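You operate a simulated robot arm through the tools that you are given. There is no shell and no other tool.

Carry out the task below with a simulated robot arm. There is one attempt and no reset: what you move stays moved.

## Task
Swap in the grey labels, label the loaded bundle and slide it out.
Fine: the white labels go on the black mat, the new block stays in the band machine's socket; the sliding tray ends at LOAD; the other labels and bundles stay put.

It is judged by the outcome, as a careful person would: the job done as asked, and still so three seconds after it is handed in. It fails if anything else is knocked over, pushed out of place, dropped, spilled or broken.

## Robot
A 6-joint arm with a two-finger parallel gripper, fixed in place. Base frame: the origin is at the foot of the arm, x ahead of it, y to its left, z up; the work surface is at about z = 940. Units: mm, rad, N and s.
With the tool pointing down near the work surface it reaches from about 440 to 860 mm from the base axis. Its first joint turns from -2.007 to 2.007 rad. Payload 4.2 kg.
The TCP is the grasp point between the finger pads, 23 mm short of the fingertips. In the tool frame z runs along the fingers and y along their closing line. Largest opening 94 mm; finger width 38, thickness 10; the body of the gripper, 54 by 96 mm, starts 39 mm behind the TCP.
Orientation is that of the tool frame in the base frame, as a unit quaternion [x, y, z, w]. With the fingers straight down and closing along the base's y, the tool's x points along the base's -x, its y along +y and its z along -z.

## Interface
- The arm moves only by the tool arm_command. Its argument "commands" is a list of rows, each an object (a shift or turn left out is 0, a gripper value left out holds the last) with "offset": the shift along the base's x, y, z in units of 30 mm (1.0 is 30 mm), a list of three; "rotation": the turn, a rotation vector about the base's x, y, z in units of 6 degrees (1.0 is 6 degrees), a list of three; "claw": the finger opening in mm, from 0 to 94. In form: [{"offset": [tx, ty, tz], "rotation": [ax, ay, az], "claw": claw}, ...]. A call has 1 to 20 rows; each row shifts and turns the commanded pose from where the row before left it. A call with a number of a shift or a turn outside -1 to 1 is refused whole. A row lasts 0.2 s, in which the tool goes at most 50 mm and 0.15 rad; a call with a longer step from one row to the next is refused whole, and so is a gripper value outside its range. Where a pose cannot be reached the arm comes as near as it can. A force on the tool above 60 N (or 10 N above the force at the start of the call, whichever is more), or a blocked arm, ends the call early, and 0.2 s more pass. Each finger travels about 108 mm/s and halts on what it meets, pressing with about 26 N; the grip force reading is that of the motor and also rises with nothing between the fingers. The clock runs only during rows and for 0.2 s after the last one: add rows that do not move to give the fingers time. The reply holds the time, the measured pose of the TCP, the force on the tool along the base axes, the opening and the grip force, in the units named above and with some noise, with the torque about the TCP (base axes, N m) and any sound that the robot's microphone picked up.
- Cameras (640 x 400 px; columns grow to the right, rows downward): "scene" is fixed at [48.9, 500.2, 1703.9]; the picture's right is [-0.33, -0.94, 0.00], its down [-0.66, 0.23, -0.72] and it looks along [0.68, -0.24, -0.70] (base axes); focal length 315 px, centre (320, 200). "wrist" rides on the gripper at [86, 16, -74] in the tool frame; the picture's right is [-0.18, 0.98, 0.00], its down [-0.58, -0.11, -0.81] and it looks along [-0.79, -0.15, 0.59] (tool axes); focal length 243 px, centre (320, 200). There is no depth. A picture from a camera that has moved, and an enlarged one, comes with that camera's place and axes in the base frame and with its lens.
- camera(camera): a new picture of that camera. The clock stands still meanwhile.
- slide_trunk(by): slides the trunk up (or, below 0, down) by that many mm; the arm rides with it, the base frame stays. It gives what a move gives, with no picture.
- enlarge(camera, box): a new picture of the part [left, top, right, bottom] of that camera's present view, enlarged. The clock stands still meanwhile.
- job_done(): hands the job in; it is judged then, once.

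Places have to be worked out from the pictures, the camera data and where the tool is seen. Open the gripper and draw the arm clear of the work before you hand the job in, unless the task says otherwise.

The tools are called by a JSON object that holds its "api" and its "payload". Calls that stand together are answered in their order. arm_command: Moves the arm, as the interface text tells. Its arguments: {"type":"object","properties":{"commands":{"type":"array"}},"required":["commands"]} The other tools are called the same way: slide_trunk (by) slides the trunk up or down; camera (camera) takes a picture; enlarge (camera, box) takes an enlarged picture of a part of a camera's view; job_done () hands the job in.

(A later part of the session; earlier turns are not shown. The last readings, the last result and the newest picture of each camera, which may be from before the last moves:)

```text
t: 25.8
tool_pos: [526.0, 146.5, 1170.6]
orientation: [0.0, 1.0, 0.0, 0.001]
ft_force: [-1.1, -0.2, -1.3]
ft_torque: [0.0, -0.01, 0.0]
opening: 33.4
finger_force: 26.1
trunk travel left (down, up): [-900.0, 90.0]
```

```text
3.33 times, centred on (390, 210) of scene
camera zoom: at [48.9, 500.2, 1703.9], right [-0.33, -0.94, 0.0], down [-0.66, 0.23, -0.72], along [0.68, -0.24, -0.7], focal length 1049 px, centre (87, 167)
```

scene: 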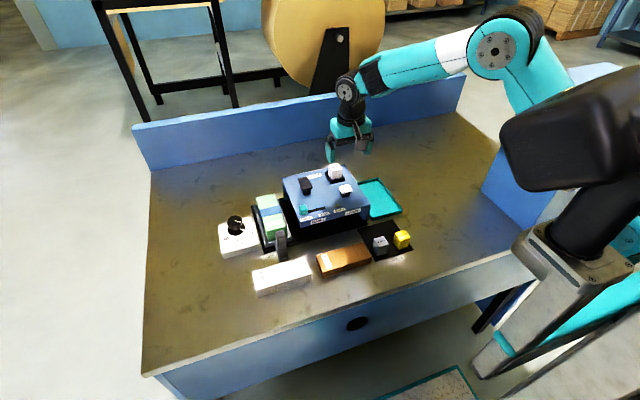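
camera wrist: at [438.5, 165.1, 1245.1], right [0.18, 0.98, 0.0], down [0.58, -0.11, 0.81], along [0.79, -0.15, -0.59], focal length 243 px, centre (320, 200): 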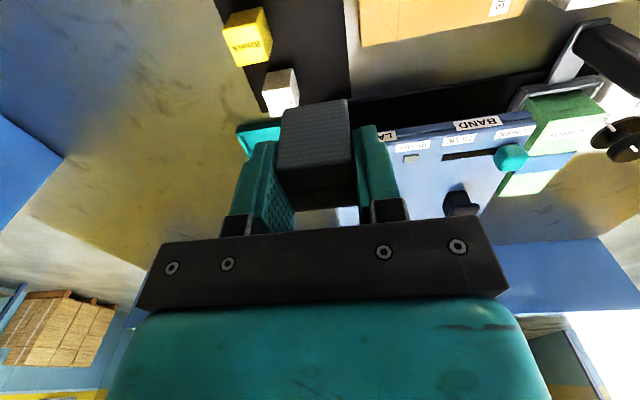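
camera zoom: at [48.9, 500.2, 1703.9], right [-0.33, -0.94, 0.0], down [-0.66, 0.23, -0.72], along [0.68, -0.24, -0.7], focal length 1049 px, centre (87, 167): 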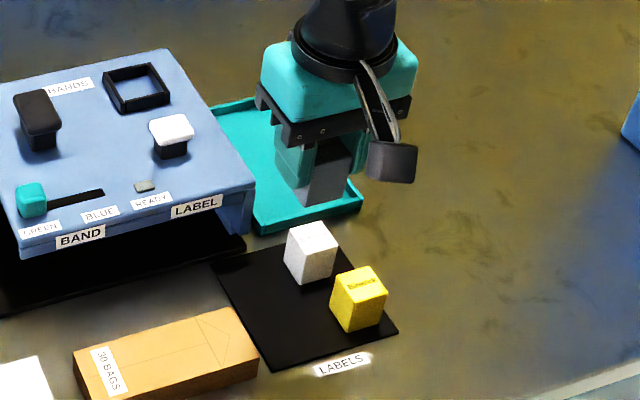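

Grey block is securely held. Moving over the socket centre (775,193) and stopping above it.

{"api": "arm_command", "payload": {"commands": [{"offset": [0.5, 0.1, 0]}, {"offset": [0.9, 0.16, 0]}, {"offset": [0.9, 0.16, 0]}, {"offset": [0.9, 0.16, 0]}, {"offset": [0.9, 0.16, 0]}, {"offset": [0.9, 0.16, 0]}, {"offset": [0.9, 0.16, 0]}, {"offset": [0.9, 0.16, 0]}, {"offset": [0.9, 0.16, 0]}, {"offset": [0.62, 0.14, 0]}, {"offset": [0, 0, -0.7]}, {"offset": [0, 0, -0.7]}, {"offset": [0, 0, -0.4]}, {}]}}

{"api": "camera", "payload": {"camera": "wrist"}}

{"api": "enlarge", "payload": {"camera": "scene", "box": [310, 140, 370, 200]}}

{"api": "enlarge", "payload": {"camera": "wrist", "box": [220, 20, 420, 220]}}

```text
t: 28.8
tool_pos: [775.9, 193.6, 1114.7]
orientation: [0.0, 1.0, -0.001, 0.0]
ft_force: [0.1, -0.4, -0.5]
ft_torque: [-0.01, 0.0, -0.02]
opening: 33.4
finger_force: 25.8
trunk travel left (down, up): [-900.0, 90.0]
```

```text
taken
camera wrist: at [688.9, 211.0, 1190.4], right [0.18, 0.98, 0.0], down [0.58, -0.11, 0.81], along [0.79, -0.15, -0.59], focal length 243 px, centre (320, 200)
```

wrist: 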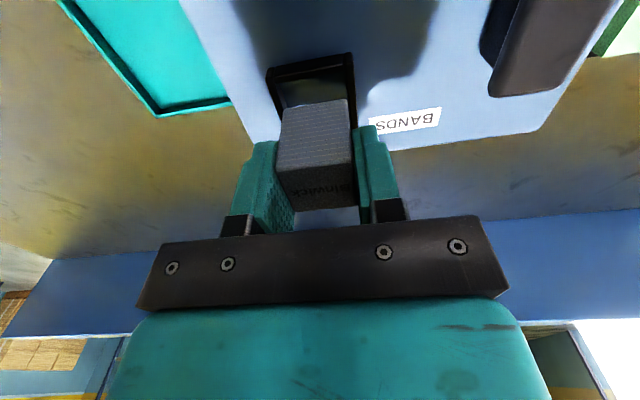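

```text
6.67 times, centred on (340, 170) of scene
camera zoom: at [48.9, 500.2, 1703.9], right [-0.33, -0.94, 0.0], down [-0.66, 0.23, -0.72], along [0.68, -0.24, -0.7], focal length 2098 px, centre (187, 400)
```

zoom: 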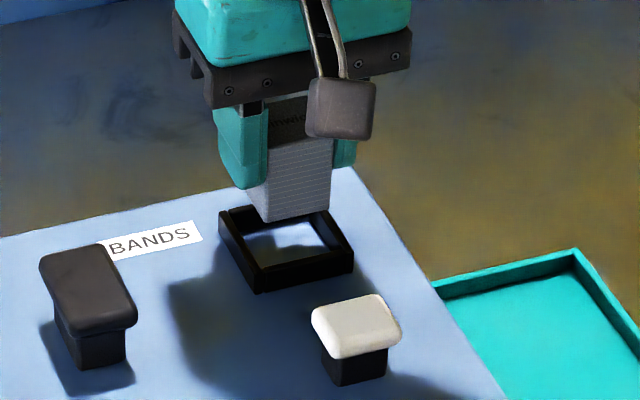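

```text
2.00 times, centred on (320, 120) of wrist
camera zoom: at [688.9, 211.0, 1190.4], right [0.18, 0.98, 0.0], down [0.58, -0.11, 0.81], along [0.79, -0.15, -0.59], focal length 485 px, centre (320, 360)
```

zoom: 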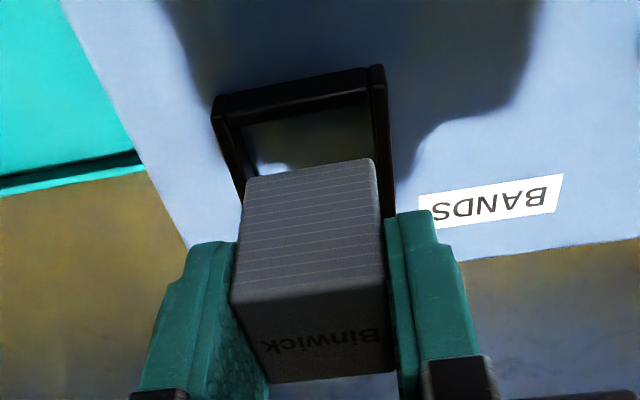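

Close to aligned; I check the block's lower edge against the socket walls with a larger zoom before inserting.

{"api": "enlarge", "payload": {"camera": "wrist", "box": [255, 40, 375, 140]}}

{"api": "enlarge", "payload": {"camera": "scene", "box": [335, 155, 370, 190]}}

```text
4.00 times, centred on (315, 90) of wrist
camera zoom: at [688.9, 211.0, 1190.4], right [0.18, 0.98, 0.0], down [0.58, -0.11, 0.81], along [0.79, -0.15, -0.59], focal length 970 px, centre (340, 640)
```

zoom: 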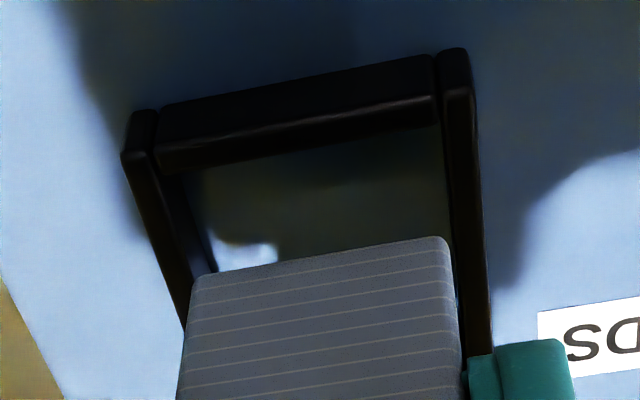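

```text
11.43 times, centred on (352, 172) of scene
camera zoom: at [48.9, 500.2, 1703.9], right [-0.33, -0.94, 0.0], down [-0.66, 0.23, -0.72], along [0.68, -0.24, -0.7], focal length 3596 px, centre (-51, 514)
```

zoom: 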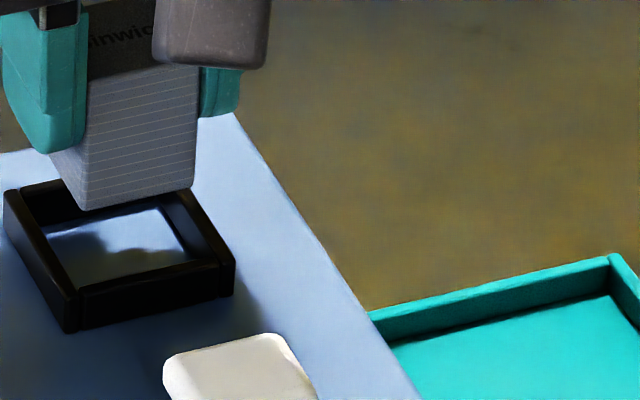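

Both cameras put the block about 2 mm toward +y of the socket centre (block 178–211, inner walls ≈172–213). I shift −2 mm in y and lower into the mouth of the socket.

{"api": "arm_command", "payload": {"commands": [{"offset": [0.02, -0.065, 0]}, {"offset": [0, 0, -0.4]}, {"offset": [0, 0, -0.2]}, {"offset": [0, 0, -0.1]}, {"offset": [0, 0, -0.1]}, {"offset": [0, 0, -0.1]}, {}]}}

{"api": "enlarge", "payload": {"camera": "wrist", "box": [220, 40, 420, 220]}}

{"api": "enlarge", "payload": {"camera": "scene", "box": [320, 150, 370, 200]}}

```text
t: 30.4
tool_pos: [775.8, 193.4, 1091.6]
orientation: [-0.001, 1.0, 0.001, 0.002]
ft_force: [-0.5, -0.6, 12.6]
ft_torque: [0.0, 0.28, 0.01]
opening: 33.4
finger_force: 26.1
trunk travel left (down, up): [-900.0, 90.0]
```

```text
2.22 times, centred on (320, 130) of wrist
camera zoom: at [688.1, 210.1, 1165.3], right [0.18, 0.98, 0.0], down [0.58, -0.11, 0.81], along [0.79, -0.15, -0.59], focal length 539 px, centre (320, 356)
```

zoom: 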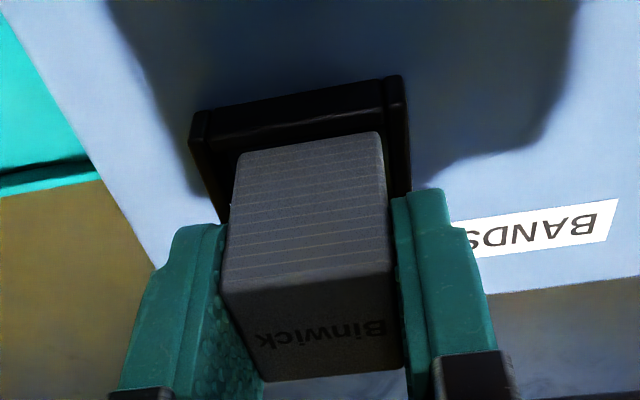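

```text
8.00 times, centred on (345, 175) of scene
camera zoom: at [48.9, 500.2, 1703.9], right [-0.33, -0.94, 0.0], down [-0.66, 0.23, -0.72], along [0.68, -0.24, -0.7], focal length 2517 px, centre (120, 400)
```

zoom: 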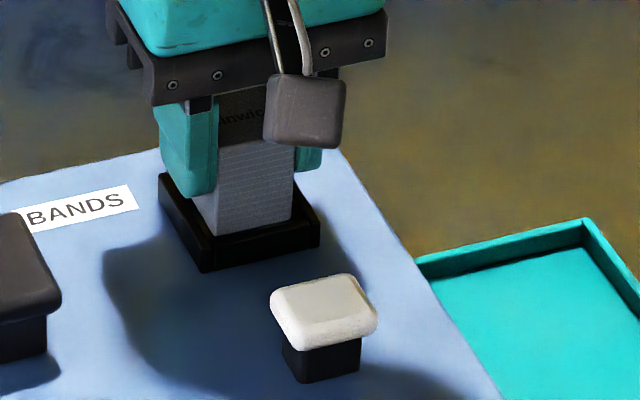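

12.6 N contact with a torque that points to the block touching the near (−x) wall. I back up, shift +2.5 mm in x and try again.

{"api": "arm_command", "payload": {"commands": [{"offset": [0, 0, 0.25]}, {"offset": [0.085, 0, 0]}, {}, {"offset": [0, 0, -0.15]}, {"offset": [0, 0, -0.1]}, {"offset": [0, 0, -0.1]}, {}]}}

{"api": "enlarge", "payload": {"camera": "wrist", "box": [220, 40, 420, 220]}}

{"api": "enlarge", "payload": {"camera": "scene", "box": [320, 150, 370, 200]}}

```text
t: 32.0
tool_pos: [778.0, 190.9, 1085.8]
orientation: [0.0, 1.0, 0.001, 0.0]
ft_force: [0.0, 0.2, -0.7]
ft_torque: [-0.01, 0.03, -0.01]
opening: 33.4
finger_force: 25.8
trunk travel left (down, up): [-900.0, 90.0]
```

```text
2.22 times, centred on (320, 130) of wrist
camera zoom: at [690.8, 209.5, 1161.0], right [0.18, 0.98, 0.0], down [0.58, -0.11, 0.81], along [0.79, -0.15, -0.59], focal length 539 px, centre (320, 356)
```

zoom: 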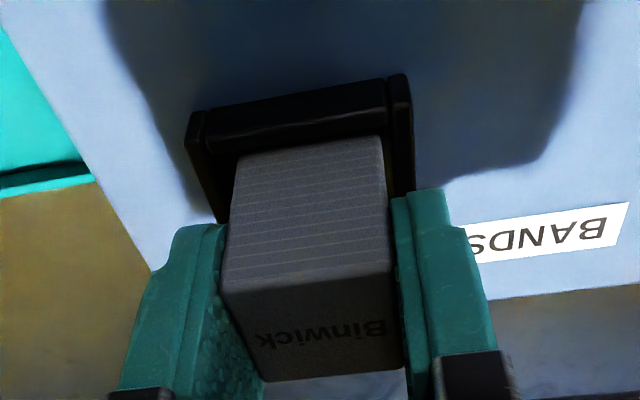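

```text
8.00 times, centred on (345, 175) of scene
camera zoom: at [48.9, 500.2, 1703.9], right [-0.33, -0.94, 0.0], down [-0.66, 0.23, -0.72], along [0.68, -0.24, -0.7], focal length 2517 px, centre (120, 400)
```

zoom: 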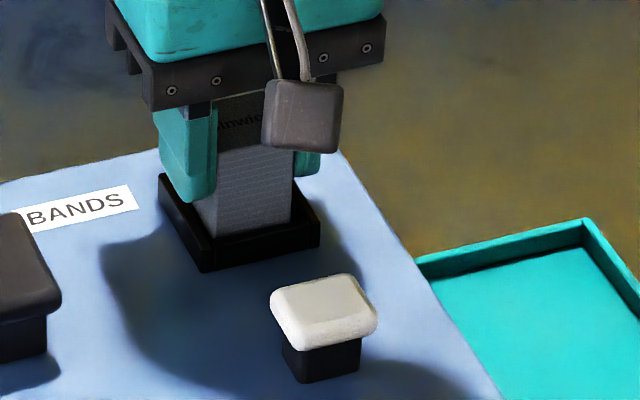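

No contact now, and the block is entering the socket. I lower the last few millimetres in small steps.

{"api": "arm_command", "payload": {"commands": [{"offset": [0, 0, -0.07]}, {"offset": [0, 0, -0.05]}, {"offset": [0, 0, -0.04]}, {"offset": [0, 0, -0.03]}, {}]}}

{"api": "enlarge", "payload": {"camera": "scene", "box": [320, 150, 370, 200]}}

{"api": "enlarge", "payload": {"camera": "wrist", "box": [220, 40, 420, 220]}}

```text
t: 33.2
tool_pos: [779.0, 191.3, 1079.5]
orientation: [-0.001, 1.0, 0.0, 0.0]
ft_force: [0.8, 1.0, -0.4]
ft_torque: [-0.02, -0.01, 0.03]
opening: 33.2
finger_force: 26.8
trunk travel left (down, up): [-900.0, 90.0]
```

```text
8.00 times, centred on (345, 175) of scene
camera zoom: at [48.9, 500.2, 1703.9], right [-0.33, -0.94, 0.0], down [-0.66, 0.23, -0.72], along [0.68, -0.24, -0.7], focal length 2517 px, centre (120, 400)
```

zoom: 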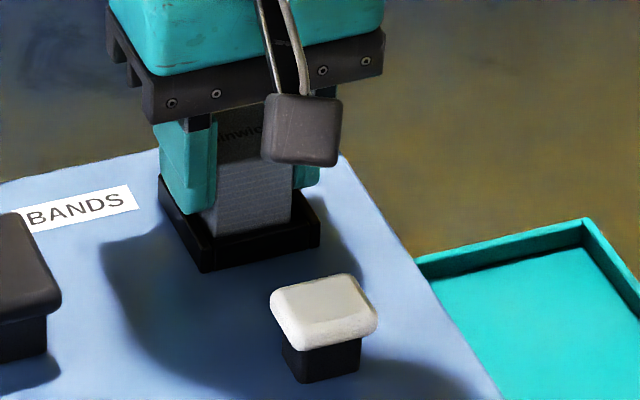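

```text
2.22 times, centred on (320, 130) of wrist
camera zoom: at [690.7, 209.5, 1155.1], right [0.18, 0.98, 0.0], down [0.58, -0.11, 0.81], along [0.79, -0.15, -0.59], focal length 539 px, centre (320, 356)
```

zoom: 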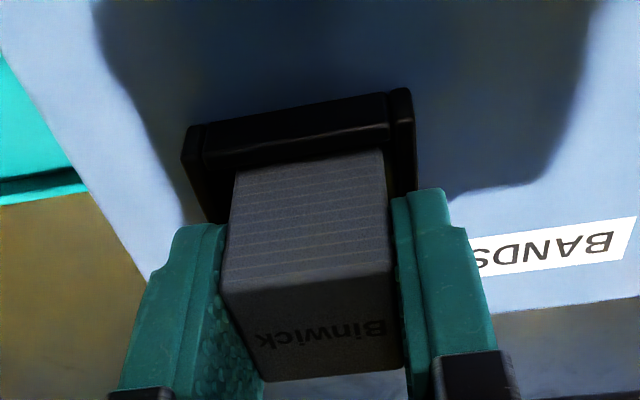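

Still free. Another couple of millimetres down.

{"api": "arm_command", "payload": {"commands": [{"offset": [0, 0, -0.03]}, {"offset": [0, 0, -0.03]}, {}]}}

```text
t: 34.0
tool_pos: [778.0, 191.3, 1078.6]
orientation: [0.001, 1.0, -0.001, 0.0]
ft_force: [0.4, 0.7, -0.7]
ft_torque: [-0.03, 0.02, 0.0]
opening: 33.2
finger_force: 25.7
trunk travel left (down, up): [-900.0, 90.0]
```

Still no contact; one more millimetre, then I expect the floor or the rim.

{"api": "arm_command", "payload": {"commands": [{"offset": [0, 0, -0.035]}, {}]}}

{"api": "enlarge", "payload": {"camera": "scene", "box": [330, 155, 365, 190]}}

```text
t: 34.6
tool_pos: [777.8, 192.6, 1078.4]
orientation: [-0.001, 1.0, 0.0, 0.0]
ft_force: [-0.2, -0.2, -1.0]
ft_torque: [-0.01, 0.02, 0.01]
opening: 33.2
finger_force: 25.9
trunk travel left (down, up): [-900.0, 90.0]
```

```text
11.43 times, centred on (348, 172) of scene
camera zoom: at [48.9, 500.2, 1703.9], right [-0.33, -0.94, 0.0], down [-0.66, 0.23, -0.72], along [0.68, -0.24, -0.7], focal length 3596 px, centre (6, 514)
```

zoom: 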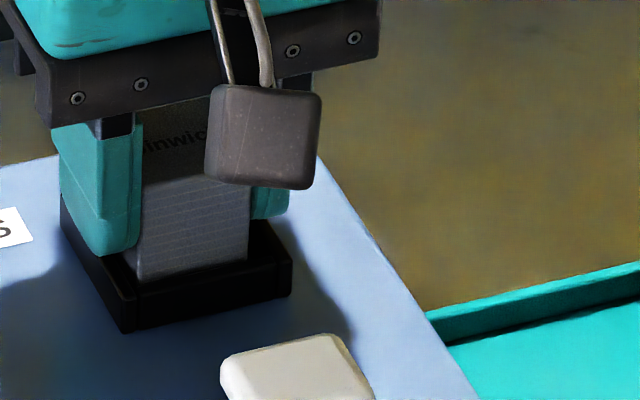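

Fingertips are about at the rim, with at most a millimetre or two left below the block. I release it here and rise straight up.

{"api": "arm_command", "payload": {"commands": [{"claw": 38}, {"claw": 50}, {"claw": 60}, {}, {"offset": [0, 0, 0.5]}, {"offset": [0, 0, 1]}, {"offset": [0, 0, 1]}, {"offset": [0, 0, 1]}, {}]}}

{"api": "enlarge", "payload": {"camera": "scene", "box": [320, 150, 370, 200]}}

{"api": "enlarge", "payload": {"camera": "wrist", "box": [220, 0, 420, 150]}}

{"api": "camera", "payload": {"camera": "scene"}}

```text
t: 36.6
tool_pos: [778.4, 190.8, 1183.5]
orientation: [0.001, 1.0, 0.001, 0.0]
ft_force: [-0.4, 1.1, 0.1]
ft_torque: [-0.01, -0.02, 0.0]
opening: 60.0
finger_force: 0.0
trunk travel left (down, up): [-900.0, 90.0]
```

```text
8.00 times, centred on (345, 175) of scene
camera zoom: at [48.9, 500.2, 1703.9], right [-0.33, -0.94, 0.0], down [-0.66, 0.23, -0.72], along [0.68, -0.24, -0.7], focal length 2517 px, centre (120, 400)
```

zoom: 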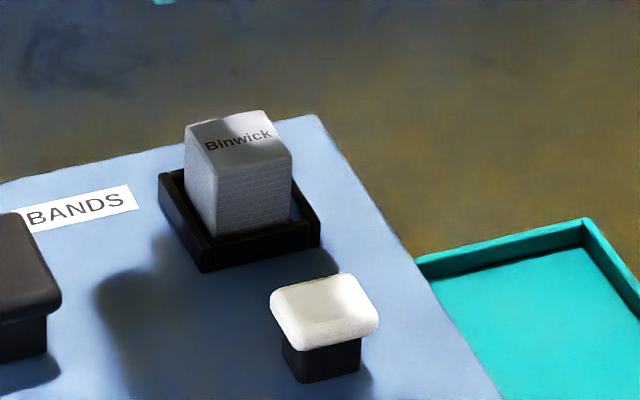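

```text
2.67 times, centred on (320, 75) of wrist
camera zoom: at [691.5, 208.7, 1258.0], right [0.18, 0.98, 0.0], down [0.58, -0.11, 0.81], along [0.79, -0.15, -0.59], focal length 647 px, centre (320, 533)
```

zoom: 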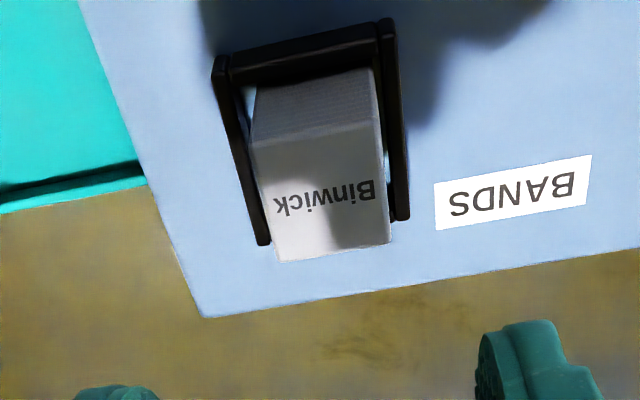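

```text
taken
```

scene: 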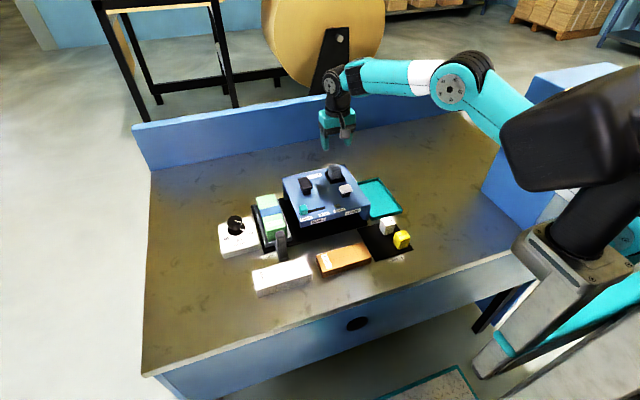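

Grey block is seated where the white one was. Now I move to view the tray's post handle near LOAD.

{"api": "arm_command", "payload": {"commands": [{"offset": [-0.744, 0.58, 0], "claw": 94}, {"offset": [-0.744, 0.58, 0]}, {"offset": [-0.744, 0.58, 0]}, {"offset": [-0.744, 0.58, 0]}, {"offset": [-0.744, 0.58, 0]}, {"offset": [-0.744, 0.58, 0]}, {"offset": [-0.744, 0.58, 0]}, {"offset": [-0.744, 0.58, 0]}, {"offset": [-0.744, 0.58, 0]}, {"offset": [-0.744, 0.58, 0]}, {"offset": [-0.744, 0.58, 0]}, {"offset": [-0.744, 0.58, 0]}, {}]}}

{"api": "camera", "payload": {"camera": "wrist"}}

{"api": "enlarge", "payload": {"camera": "wrist", "box": [230, 0, 430, 130]}}

{"api": "enlarge", "payload": {"camera": "scene", "box": [240, 200, 310, 270]}}

```text
t: 39.4
tool_pos: [509.8, 401.1, 1181.5]
orientation: [0.0, 1.0, 0.0, 0.0]
ft_force: [-1.2, 0.1, -1.7]
ft_torque: [0.0, -0.03, -0.02]
opening: 93.9
finger_force: 0.1
trunk travel left (down, up): [-900.0, 90.0]
```

```text
taken
camera wrist: at [422.9, 418.8, 1256.0], right [0.18, 0.98, 0.0], down [0.58, -0.11, 0.81], along [0.79, -0.15, -0.59], focal length 243 px, centre (320, 200)
```

wrist: 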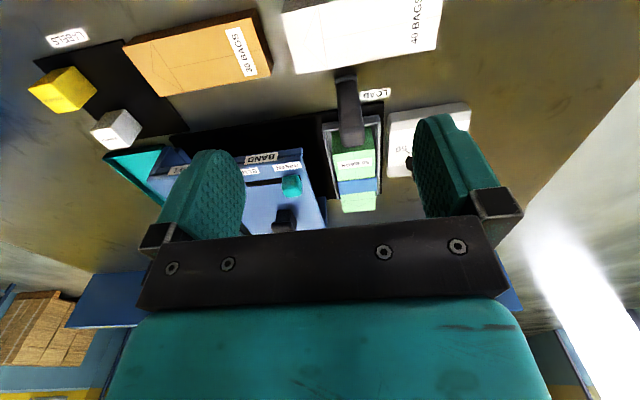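

```text
3.08 times, centred on (330, 65) of wrist
camera zoom: at [422.9, 418.8, 1256.0], right [0.18, 0.98, 0.0], down [0.58, -0.11, 0.81], along [0.79, -0.15, -0.59], focal length 746 px, centre (289, 615)
```

zoom: 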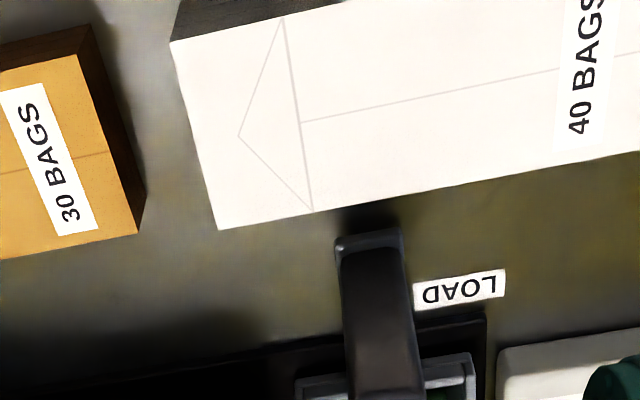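

```text
5.71 times, centred on (275, 235) of scene
camera zoom: at [48.9, 500.2, 1703.9], right [-0.33, -0.94, 0.0], down [-0.66, 0.23, -0.72], along [0.68, -0.24, -0.7], focal length 1798 px, centre (577, 0)
```

zoom: 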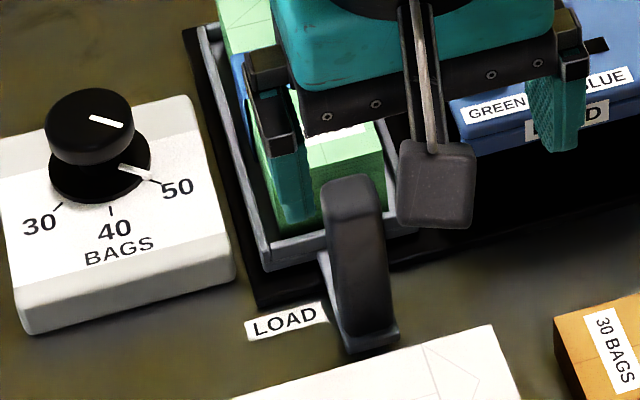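

Enlarging the handle for its exact position and height.

{"api": "enlarge", "payload": {"camera": "wrist", "box": [300, 60, 420, 220]}}

{"api": "enlarge", "payload": {"camera": "scene", "box": [260, 220, 300, 265]}}

```text
2.50 times, centred on (360, 140) of wrist
camera zoom: at [422.9, 418.8, 1256.0], right [0.18, 0.98, 0.0], down [0.58, -0.11, 0.81], along [0.79, -0.15, -0.59], focal length 606 px, centre (220, 350)
```

zoom: 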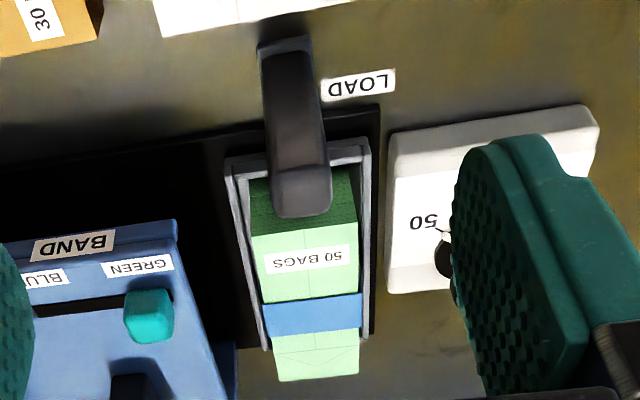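

```text
8.89 times, centred on (280, 242) of scene
camera zoom: at [48.9, 500.2, 1703.9], right [-0.33, -0.94, 0.0], down [-0.66, 0.23, -0.72], along [0.68, -0.24, -0.7], focal length 2797 px, centre (676, -178)
```

zoom: 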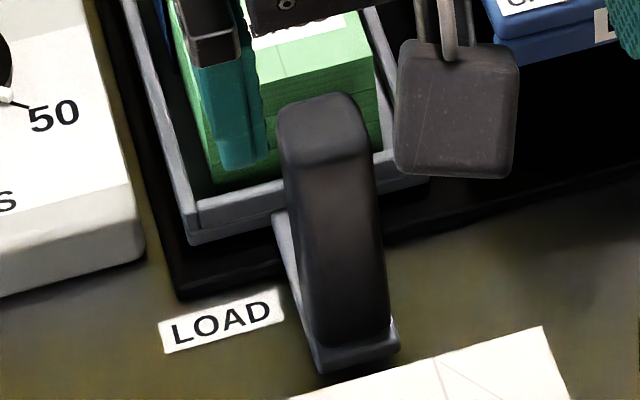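

The handle post spans about x 584–606, y 408–435, top z ≈ 1048. I line up over it at (592,421.5) with a 62 mm opening and come down to z=1030 (staying clear of the machine front at x≈619).

{"api": "arm_command", "payload": {"commands": [{"offset": [0.68, 0.18, -0.3], "claw": 62}, {"offset": [0.68, 0.18, -0.7]}, {"offset": [0.68, 0.18, -0.8]}, {"offset": [0.68, 0.18, -0.8]}, {}]}}

{"api": "camera", "payload": {"camera": "wrist"}}

{"api": "enlarge", "payload": {"camera": "scene", "box": [230, 170, 330, 270]}}

```text
t: 40.6
tool_pos: [593.1, 420.2, 1104.7]
orientation: [0.0, 1.0, 0.0, 0.0]
ft_force: [0.3, -0.7, 0.5]
ft_torque: [0.0, -0.01, -0.02]
opening: 61.8
finger_force: 0.1
trunk travel left (down, up): [-900.0, 90.0]
```

```text
taken
camera wrist: at [505.2, 438.6, 1178.8], right [0.18, 0.98, 0.0], down [0.58, -0.11, 0.81], along [0.79, -0.15, -0.59], focal length 243 px, centre (320, 200)
```

wrist: 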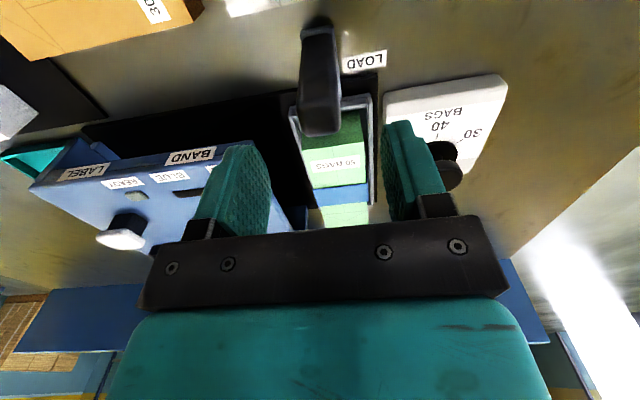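

```text
4.00 times, centred on (280, 220) of scene
camera zoom: at [48.9, 500.2, 1703.9], right [-0.33, -0.94, 0.0], down [-0.66, 0.23, -0.72], along [0.68, -0.24, -0.7], focal length 1259 px, centre (480, 120)
```

zoom: 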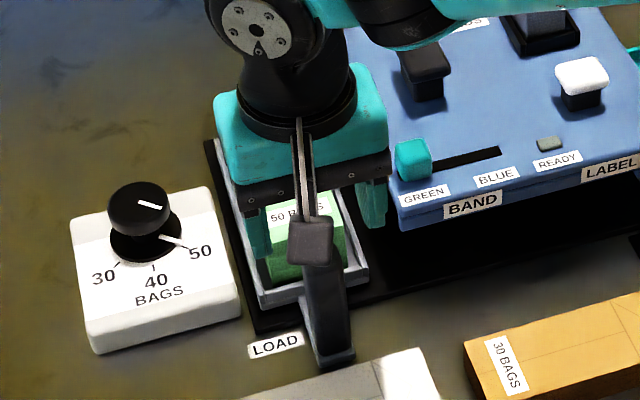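

Handle top centre confirmed at ≈(597,421.5), between the open fingers. I descend to z=1030 and close on it.

{"api": "arm_command", "payload": {"commands": [{"offset": [0, 0, -0.8]}, {"offset": [0, 0, -0.8]}, {"offset": [0, 0, -0.6]}, {"offset": [0, 0, -0.3]}, {}, {"claw": 40}, {"claw": 15}, {"claw": 15}, {"claw": 15}]}}

{"api": "camera", "payload": {"camera": "wrist"}}

{"api": "enlarge", "payload": {"camera": "scene", "box": [230, 170, 330, 270]}}

```text
t: 42.6
tool_pos: [592.2, 420.9, 1030.8]
orientation: [0.0, 1.0, 0.0, -0.001]
ft_force: [-2.0, -13.8, 0.3]
ft_torque: [0.67, 0.98, 0.23]
opening: 26.0
finger_force: 45.1
trunk travel left (down, up): [-900.0, 90.0]
```

```text
taken
camera wrist: at [505.0, 438.4, 1104.8], right [0.18, 0.98, 0.0], down [0.58, -0.11, 0.81], along [0.79, -0.15, -0.59], focal length 243 px, centre (320, 200)
```

wrist: 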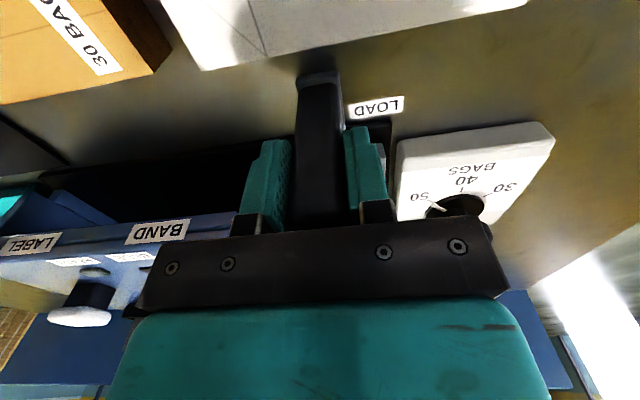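

```text
4.00 times, centred on (280, 220) of scene
camera zoom: at [48.9, 500.2, 1703.9], right [-0.33, -0.94, 0.0], down [-0.66, 0.23, -0.72], along [0.68, -0.24, -0.7], focal length 1259 px, centre (480, 120)
```

zoom: 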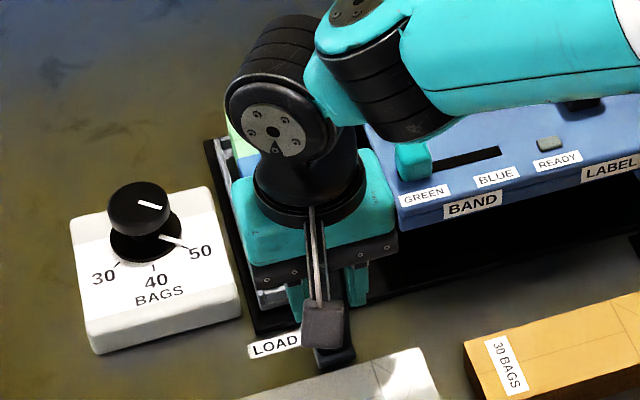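

Handle held (26 mm). I start sliding the tray gently toward −y and read the drag.

{"api": "arm_command", "payload": {"commands": [{"offset": [0, -0.1, 0]}, {"offset": [0, -0.2, 0]}, {"offset": [0, -0.3, 0]}, {}]}}

{"api": "camera", "payload": {"camera": "scene"}}

```text
t: 43.6
tool_pos: [591.3, 404.1, 1030.1]
orientation: [0.0, 1.0, 0.0, 0.0]
ft_force: [-5.2, 1.1, -1.0]
ft_torque: [-0.49, -1.37, -0.25]
opening: 26.1
finger_force: 44.9
trunk travel left (down, up): [-900.0, 90.0]
```

```text
taken
```

scene: 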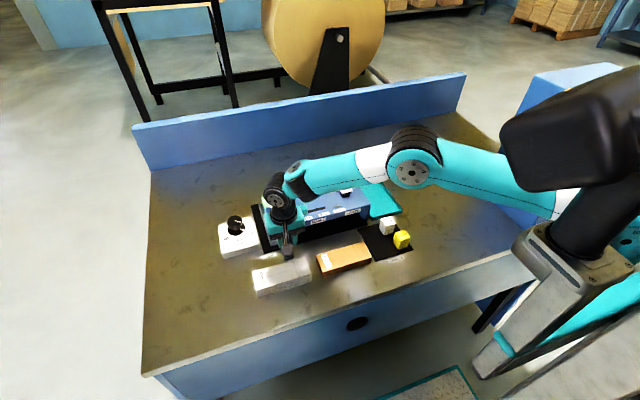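

Low drag, the tray glides. I continue through the BAND position toward LABEL.

{"api": "arm_command", "payload": {"commands": [{"offset": [0, -0.4, 0]}, {"offset": [0, -0.5, 0]}, {"offset": [0, -0.5, 0]}, {"offset": [0, -0.5, 0]}, {"offset": [0, -0.5, 0]}, {"offset": [0, -0.5, 0]}, {"offset": [0, -0.5, 0]}, {"offset": [0, -0.5, 0]}, {"offset": [0, -0.5, 0]}, {"offset": [0, -0.5, 0]}, {}]}}

{"api": "camera", "payload": {"camera": "scene"}}

{"api": "camera", "payload": {"camera": "wrist"}}

```text
t: 46.0
tool_pos: [592.0, 256.5, 1029.4]
orientation: [0.0, 1.0, 0.001, 0.001]
ft_force: [-5.0, 0.0, 23.6]
ft_torque: [-0.49, -0.51, -0.27]
opening: 26.1
finger_force: 44.7
trunk travel left (down, up): [-900.0, 90.0]
```

```text
taken
```

scene: 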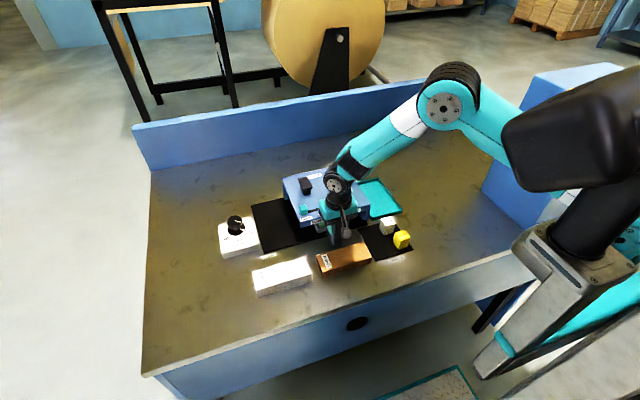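

```text
taken
camera wrist: at [504.6, 274.0, 1104.6], right [0.18, 0.98, 0.0], down [0.58, -0.11, 0.81], along [0.79, -0.15, -0.59], focal length 243 px, centre (320, 200)
```

wrist: 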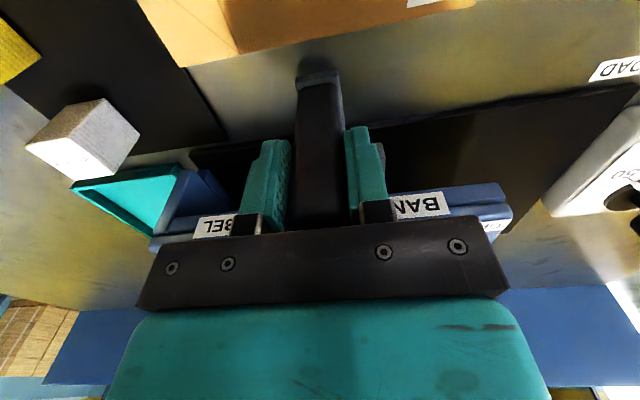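

At y≈256 with moderate vertical load; I ease z up slightly and continue toward y≈200, then look at the READY lamp.

{"api": "arm_command", "payload": {"commands": [{"offset": [0, -0.3, 0.03]}, {"offset": [0, -0.4, 0]}, {"offset": [0, -0.4, 0]}, {"offset": [0, -0.4, 0]}, {"offset": [0, -0.3, 0]}, {"offset": [0, -0.1, 0]}, {}]}}

{"api": "enlarge", "payload": {"camera": "scene", "box": [260, 150, 420, 280]}}

{"api": "camera", "payload": {"camera": "wrist"}}

```text
t: 47.6
tool_pos: [592.1, 199.2, 1029.5]
orientation: [0.001, 1.0, -0.001, 0.002]
ft_force: [8.8, -0.2, 9.9]
ft_torque: [-0.27, -0.99, 0.39]
opening: 25.9
finger_force: 44.6
trunk travel left (down, up): [-900.0, 90.0]
```

```text
3.08 times, centred on (340, 215) of scene
camera zoom: at [48.9, 500.2, 1703.9], right [-0.33, -0.94, 0.0], down [-0.66, 0.23, -0.72], along [0.68, -0.24, -0.7], focal length 968 px, centre (258, 154)
```

zoom: 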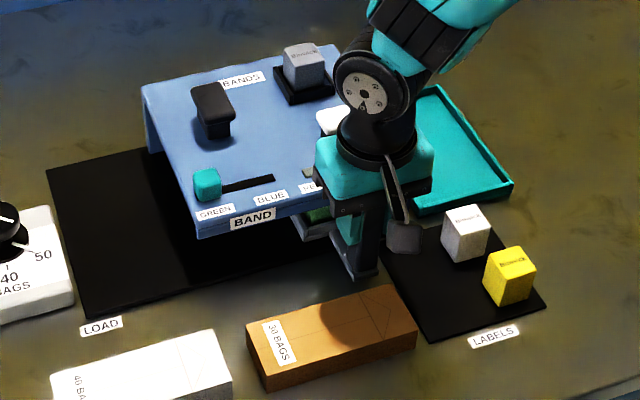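

```text
taken
camera wrist: at [504.7, 217.6, 1104.6], right [0.18, 0.98, 0.0], down [0.58, -0.11, 0.81], along [0.79, -0.15, -0.59], focal length 243 px, centre (320, 200)
```

wrist: 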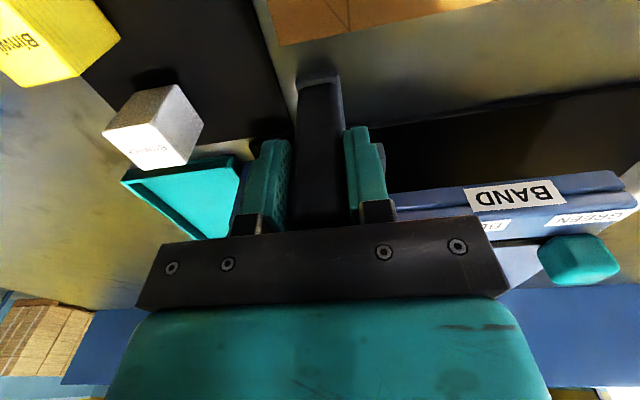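

Only a few millimetres remain to the press line at y≈192. I advance slowly, watching for a stop.

{"api": "arm_command", "payload": {"commands": [{"offset": [0, -0.1, 0]}, {"offset": [0, -0.1, 0]}, {"offset": [0, -0.05, 0]}, {}]}}

{"api": "enlarge", "payload": {"camera": "scene", "box": [310, 170, 400, 260]}}

```text
t: 48.6
tool_pos: [591.2, 192.7, 1030.2]
orientation: [0.001, 1.0, 0.0, 0.0]
ft_force: [3.9, -0.8, 4.5]
ft_torque: [0.18, -1.42, -0.11]
opening: 26.0
finger_force: 44.7
trunk travel left (down, up): [-900.0, 90.0]
```

```text
4.44 times, centred on (355, 215) of scene
camera zoom: at [48.9, 500.2, 1703.9], right [-0.33, -0.94, 0.0], down [-0.66, 0.23, -0.72], along [0.68, -0.24, -0.7], focal length 1399 px, centre (164, 133)
```

zoom: 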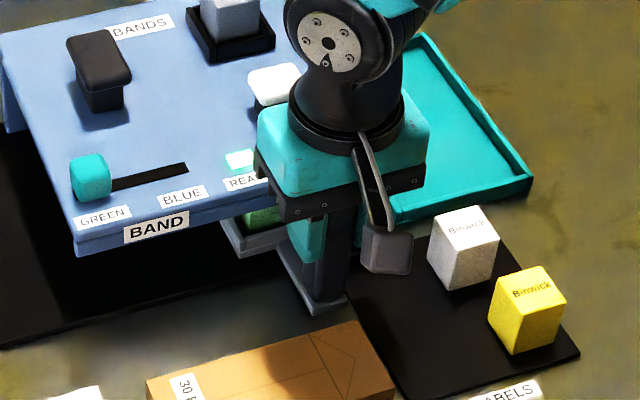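

The READY lamp appears lit now at y≈192.5. I release the handle, rise, and look at the lamp properly.

{"api": "arm_command", "payload": {"commands": [{"claw": 32}, {"claw": 46}, {"claw": 56}, {}, {"offset": [0, 0, 0.5]}, {"offset": [0, 0, 1]}, {"offset": [0, 0, 1]}, {"offset": [0, 0, 1]}, {"offset": [-0.8, 0, 0.5]}, {"offset": [-0.8, 0, 0.5]}, {"offset": [-0.8, 0, 0]}, {}]}}

{"api": "enlarge", "payload": {"camera": "scene", "box": [260, 150, 400, 260]}}

{"api": "enlarge", "payload": {"camera": "scene", "box": [310, 170, 380, 240]}}

{"api": "camera", "payload": {"camera": "wrist"}}

```text
t: 51.2
tool_pos: [519.9, 192.8, 1166.8]
orientation: [0.0, 1.0, 0.0, 0.001]
ft_force: [-0.7, 0.4, -0.4]
ft_torque: [0.03, 0.01, 0.0]
opening: 56.0
finger_force: 0.1
trunk travel left (down, up): [-900.0, 90.0]
```

```text
3.64 times, centred on (330, 205) of scene
camera zoom: at [48.9, 500.2, 1703.9], right [-0.33, -0.94, 0.0], down [-0.66, 0.23, -0.72], along [0.68, -0.24, -0.7], focal length 1144 px, centre (284, 182)
```

zoom: 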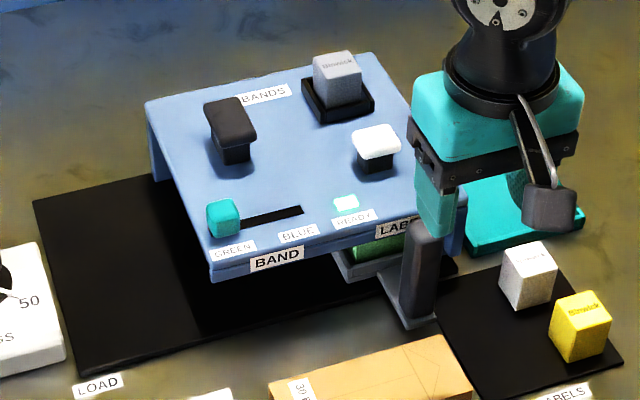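

```text
5.71 times, centred on (345, 205) of scene
camera zoom: at [48.9, 500.2, 1703.9], right [-0.33, -0.94, 0.0], down [-0.66, 0.23, -0.72], along [0.68, -0.24, -0.7], focal length 1798 px, centre (177, 171)
```

zoom: 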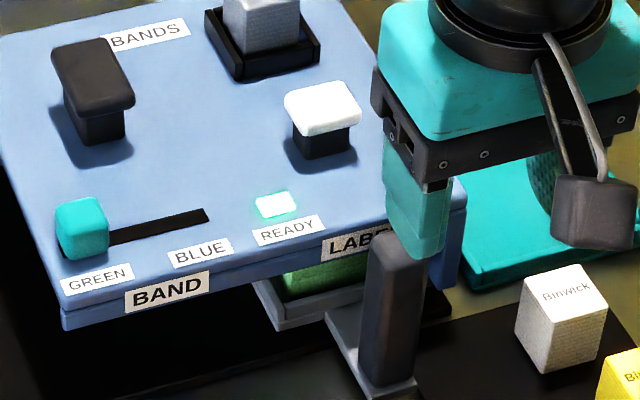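

```text
taken
camera wrist: at [432.6, 210.9, 1240.9], right [0.18, 0.98, 0.0], down [0.58, -0.11, 0.81], along [0.79, -0.15, -0.59], focal length 243 px, centre (320, 200)
```

wrist: 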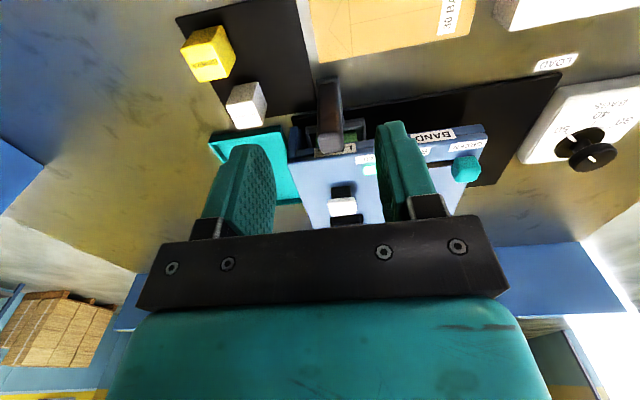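

READY is lit green with the bundle under LABEL. I close the fingers and move above the white label press at (688,192).

{"api": "arm_command", "payload": {"commands": [{"offset": [0.9, 0, 0], "claw": 0}, {"offset": [0.95, 0, 0], "claw": 0}, {"offset": [0.95, 0.02, 0]}, {"offset": [0.95, 0, 0]}, {"offset": [0.95, 0, 0]}, {"offset": [0.9, 0, 0]}, {"offset": [0, 0, -1]}, {"offset": [0, 0, -0.7]}, {"offset": [0, 0, -0.3]}, {}]}}

{"api": "camera", "payload": {"camera": "wrist"}}

{"api": "enlarge", "payload": {"camera": "scene", "box": [300, 140, 390, 230]}}

```text
t: 53.4
tool_pos: [687.8, 191.2, 1105.4]
orientation: [0.0, 1.0, 0.0, -0.001]
ft_force: [0.0, 0.2, -0.4]
ft_torque: [0.01, 0.03, -0.03]
opening: 0.2
finger_force: 25.9
trunk travel left (down, up): [-900.0, 90.0]
```

```text
taken
camera wrist: at [600.8, 210.1, 1179.7], right [0.18, 0.98, 0.0], down [0.58, -0.11, 0.81], along [0.79, -0.15, -0.59], focal length 243 px, centre (320, 200)
```

wrist: 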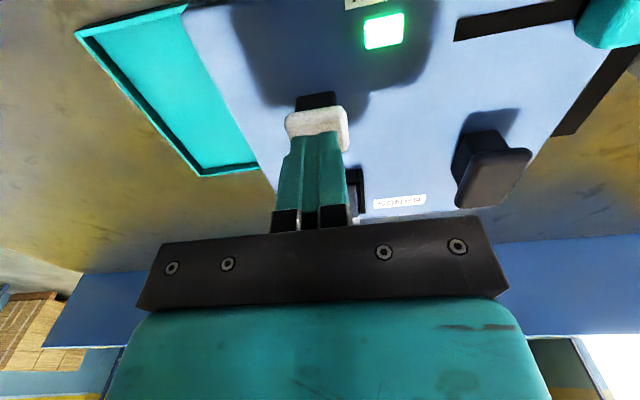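

```text
4.44 times, centred on (345, 185) of scene
camera zoom: at [48.9, 500.2, 1703.9], right [-0.33, -0.94, 0.0], down [-0.66, 0.23, -0.72], along [0.68, -0.24, -0.7], focal length 1399 px, centre (209, 267)
```

zoom: 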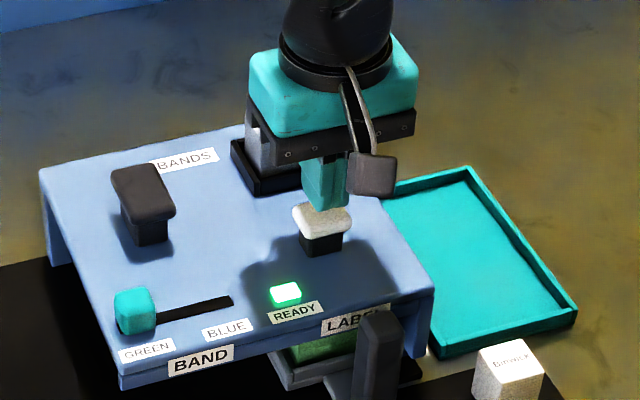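

Fingers are centred over the knob, tips ≈12 mm above it. I press down in small steps, watching force and listening.

{"api": "arm_command", "payload": {"commands": [{"offset": [0, 0, -0.3]}, {"offset": [0, 0, -0.1]}, {"offset": [0, 0, -0.1]}, {"offset": [0, 0, -0.1]}, {"offset": [0, 0, -0.1]}]}}

{"api": "enlarge", "payload": {"camera": "scene", "box": [300, 140, 390, 230]}}

```text
t: 54.6
tool_pos: [688.4, 193.5, 1085.1]
orientation: [0.0, 1.0, 0.001, 0.0]
ft_force: [0.9, 1.0, 3.1]
ft_torque: [0.03, 0.03, -0.04]
opening: 0.0
finger_force: 26.1
trunk travel left (down, up): [-900.0, 90.0]
```

```text
4.44 times, centred on (345, 185) of scene
camera zoom: at [48.9, 500.2, 1703.9], right [-0.33, -0.94, 0.0], down [-0.66, 0.23, -0.72], along [0.68, -0.24, -0.7], focal length 1399 px, centre (209, 267)
```

zoom: 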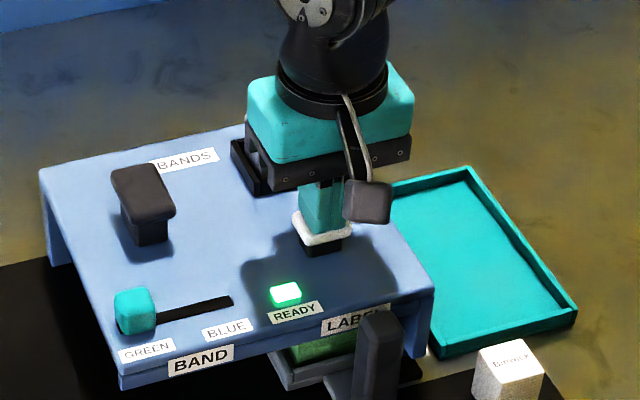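

Knob is moving down with a light spring (3 N). I keep pressing.

{"api": "arm_command", "payload": {"commands": [{"offset": [0, 0, -0.1]}, {"offset": [0, 0, -0.1]}, {"offset": [0, 0, -0.1]}, {"offset": [0, 0, -0.1]}]}}

{"api": "enlarge", "payload": {"camera": "scene", "box": [300, 140, 390, 230]}}

```text
t: 55.6
tool_pos: [688.6, 193.0, 1072.8]
orientation: [0.0, 1.0, -0.001, 0.001]
ft_force: [-1.5, -0.9, 8.6]
ft_torque: [-0.02, 0.02, -0.11]
opening: 0.0
finger_force: 25.8
trunk travel left (down, up): [-900.0, 90.0]
heard: click
```

```text
4.44 times, centred on (345, 185) of scene
camera zoom: at [48.9, 500.2, 1703.9], right [-0.33, -0.94, 0.0], down [-0.66, 0.23, -0.72], along [0.68, -0.24, -0.7], focal length 1399 px, centre (209, 267)
```

zoom: 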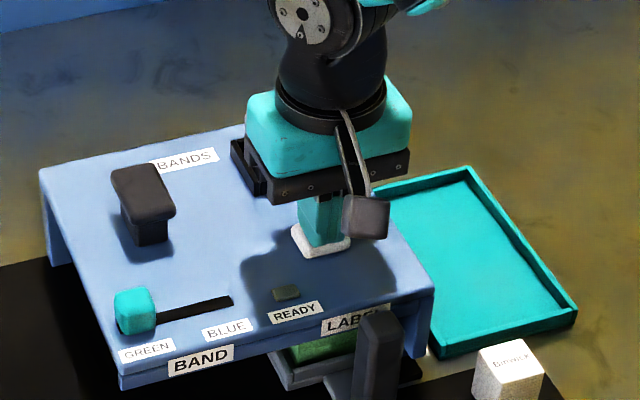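

Click heard and the READY lamp went off: the label is applied. I rise and check, then return over the handle.

{"api": "arm_command", "payload": {"commands": [{"offset": [0, 0, 0.3]}, {"offset": [0, 0, 0.7]}, {"offset": [0, 0, 1]}, {"offset": [0, 0, 1]}, {"offset": [-0.8, 0, 0], "claw": 56}, {"offset": [-0.8, -0.02, 0], "claw": 56}, {"offset": [-0.8, 0, 0]}, {"offset": [-0.8, 0, 0]}, {}]}}

{"api": "camera", "payload": {"camera": "wrist"}}

{"api": "enlarge", "payload": {"camera": "scene", "box": [290, 140, 410, 260]}}

```text
t: 57.6
tool_pos: [591.6, 192.3, 1162.6]
orientation: [0.0, 1.0, -0.001, 0.0]
ft_force: [0.3, 0.9, -1.1]
ft_torque: [0.02, 0.0, -0.03]
opening: 56.1
finger_force: 0.1
trunk travel left (down, up): [-900.0, 90.0]
```

```text
taken
camera wrist: at [505.0, 210.3, 1237.0], right [0.18, 0.98, 0.0], down [0.58, -0.11, 0.81], along [0.79, -0.15, -0.59], focal length 243 px, centre (320, 200)
```

wrist: 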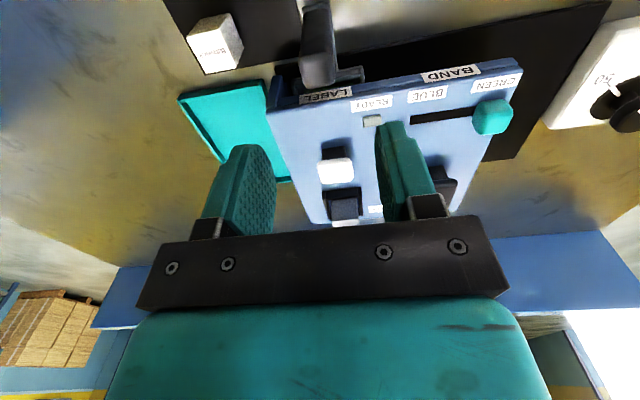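

```text
3.33 times, centred on (350, 200) of scene
camera zoom: at [48.9, 500.2, 1703.9], right [-0.33, -0.94, 0.0], down [-0.66, 0.23, -0.72], along [0.68, -0.24, -0.7], focal length 1049 px, centre (220, 200)
```

zoom: 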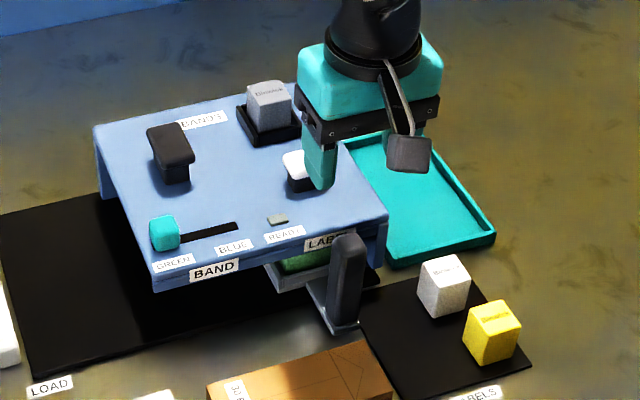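

The press came back up, all else in place. I descend over the handle again (same position as released) and grip it.

{"api": "arm_command", "payload": {"commands": [{"offset": [0, 0, -1]}, {"offset": [0, 0, -1]}, {"offset": [0, 0, -1]}, {"offset": [0, 0, -0.8]}, {"offset": [0, 0, -0.6]}, {}, {"claw": 40}, {"claw": 15}, {"claw": 15}, {"claw": 15}]}}

{"api": "enlarge", "payload": {"camera": "scene", "box": [290, 140, 410, 260]}}

```text
t: 59.8
tool_pos: [592.2, 190.4, 1031.9]
orientation: [0.0, 1.0, -0.001, 0.001]
ft_force: [0.0, -1.7, -2.5]
ft_torque: [0.04, -0.5, -0.04]
opening: 26.0
finger_force: 45.0
trunk travel left (down, up): [-900.0, 90.0]
```

```text
3.33 times, centred on (350, 200) of scene
camera zoom: at [48.9, 500.2, 1703.9], right [-0.33, -0.94, 0.0], down [-0.66, 0.23, -0.72], along [0.68, -0.24, -0.7], focal length 1049 px, centre (220, 200)
```

zoom: 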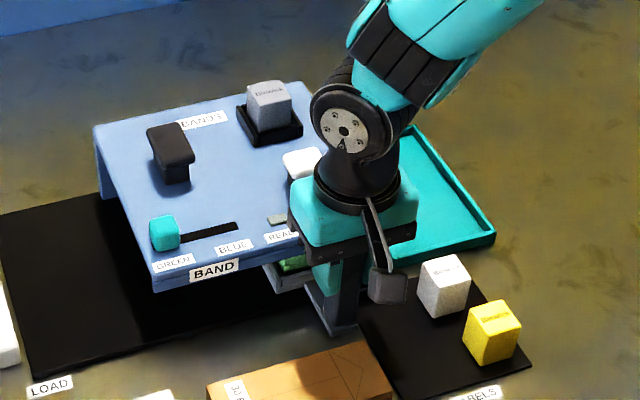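

Gripped. I slide the tray back toward LOAD, smoothly.

{"api": "arm_command", "payload": {"commands": [{"offset": [0, 0.1, 0]}, {"offset": [0, 0.3, 0]}, {"offset": [0, 0.5, 0]}, {"offset": [0, 0.5, 0]}, {"offset": [0, 0.5, 0]}, {"offset": [0, 0.5, 0]}, {"offset": [0, 0.5, 0]}, {"offset": [0, 0.5, 0]}, {"offset": [0, 0.5, 0]}, {"offset": [0, 0.5, 0]}, {"offset": [0, 0.5, 0]}, {"offset": [0, 0.5, 0]}, {"offset": [0, 0.5, 0]}, {"offset": [0, 0.5, 0]}, {"offset": [0, 0.5, 0]}, {"offset": [0, 0.3, 0]}, {"offset": [0, 0.2, 0]}, {"offset": [0, 0.1, 0]}, {}]}}

{"api": "enlarge", "payload": {"camera": "scene", "box": [210, 150, 370, 290]}}

{"api": "camera", "payload": {"camera": "wrist"}}

```text
t: 63.8
tool_pos: [591.3, 418.0, 1032.7]
orientation: [0.0, 1.0, 0.0, -0.001]
ft_force: [-3.4, 0.5, 7.4]
ft_torque: [-0.28, 0.29, -0.09]
opening: 26.1
finger_force: 44.9
trunk travel left (down, up): [-900.0, 90.0]
```

```text
2.86 times, centred on (290, 220) of scene
camera zoom: at [48.9, 500.2, 1703.9], right [-0.33, -0.94, 0.0], down [-0.66, 0.23, -0.72], along [0.68, -0.24, -0.7], focal length 899 px, centre (406, 143)
```

zoom: 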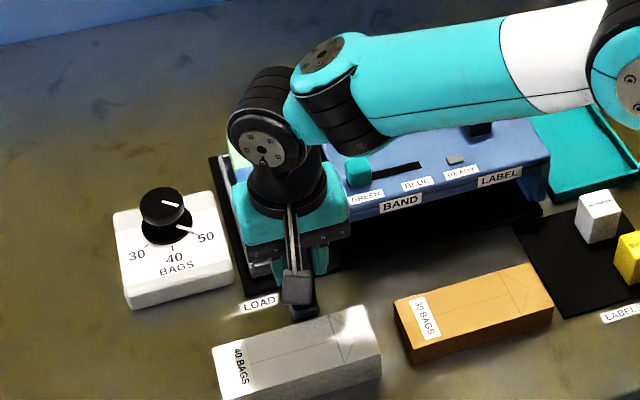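

```text
taken
camera wrist: at [504.5, 435.4, 1105.9], right [0.18, 0.98, 0.0], down [0.58, -0.11, 0.81], along [0.79, -0.15, -0.59], focal length 243 px, centre (320, 200)
```

wrist: 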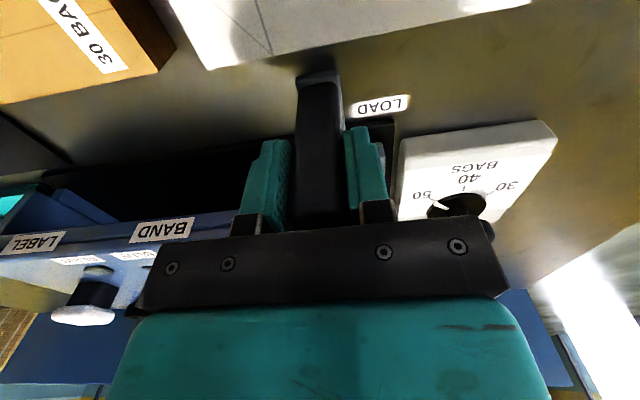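

Nearly at LOAD (417). I bring it the final ~4 mm to the starting place at y≈421 while watching for a stop.

{"api": "arm_command", "payload": {"commands": [{"offset": [0, 0.07, 0]}, {"offset": [0, 0.05, 0]}, {"offset": [0, 0.03, 0]}, {}]}}

```text
t: 64.8
tool_pos: [591.6, 420.2, 1032.3]
orientation: [0.0, 1.0, 0.0, 0.0]
ft_force: [-8.2, -14.6, 11.6]
ft_torque: [0.58, -0.74, 0.41]
opening: 25.9
finger_force: 45.5
trunk travel left (down, up): [-900.0, 90.0]
```

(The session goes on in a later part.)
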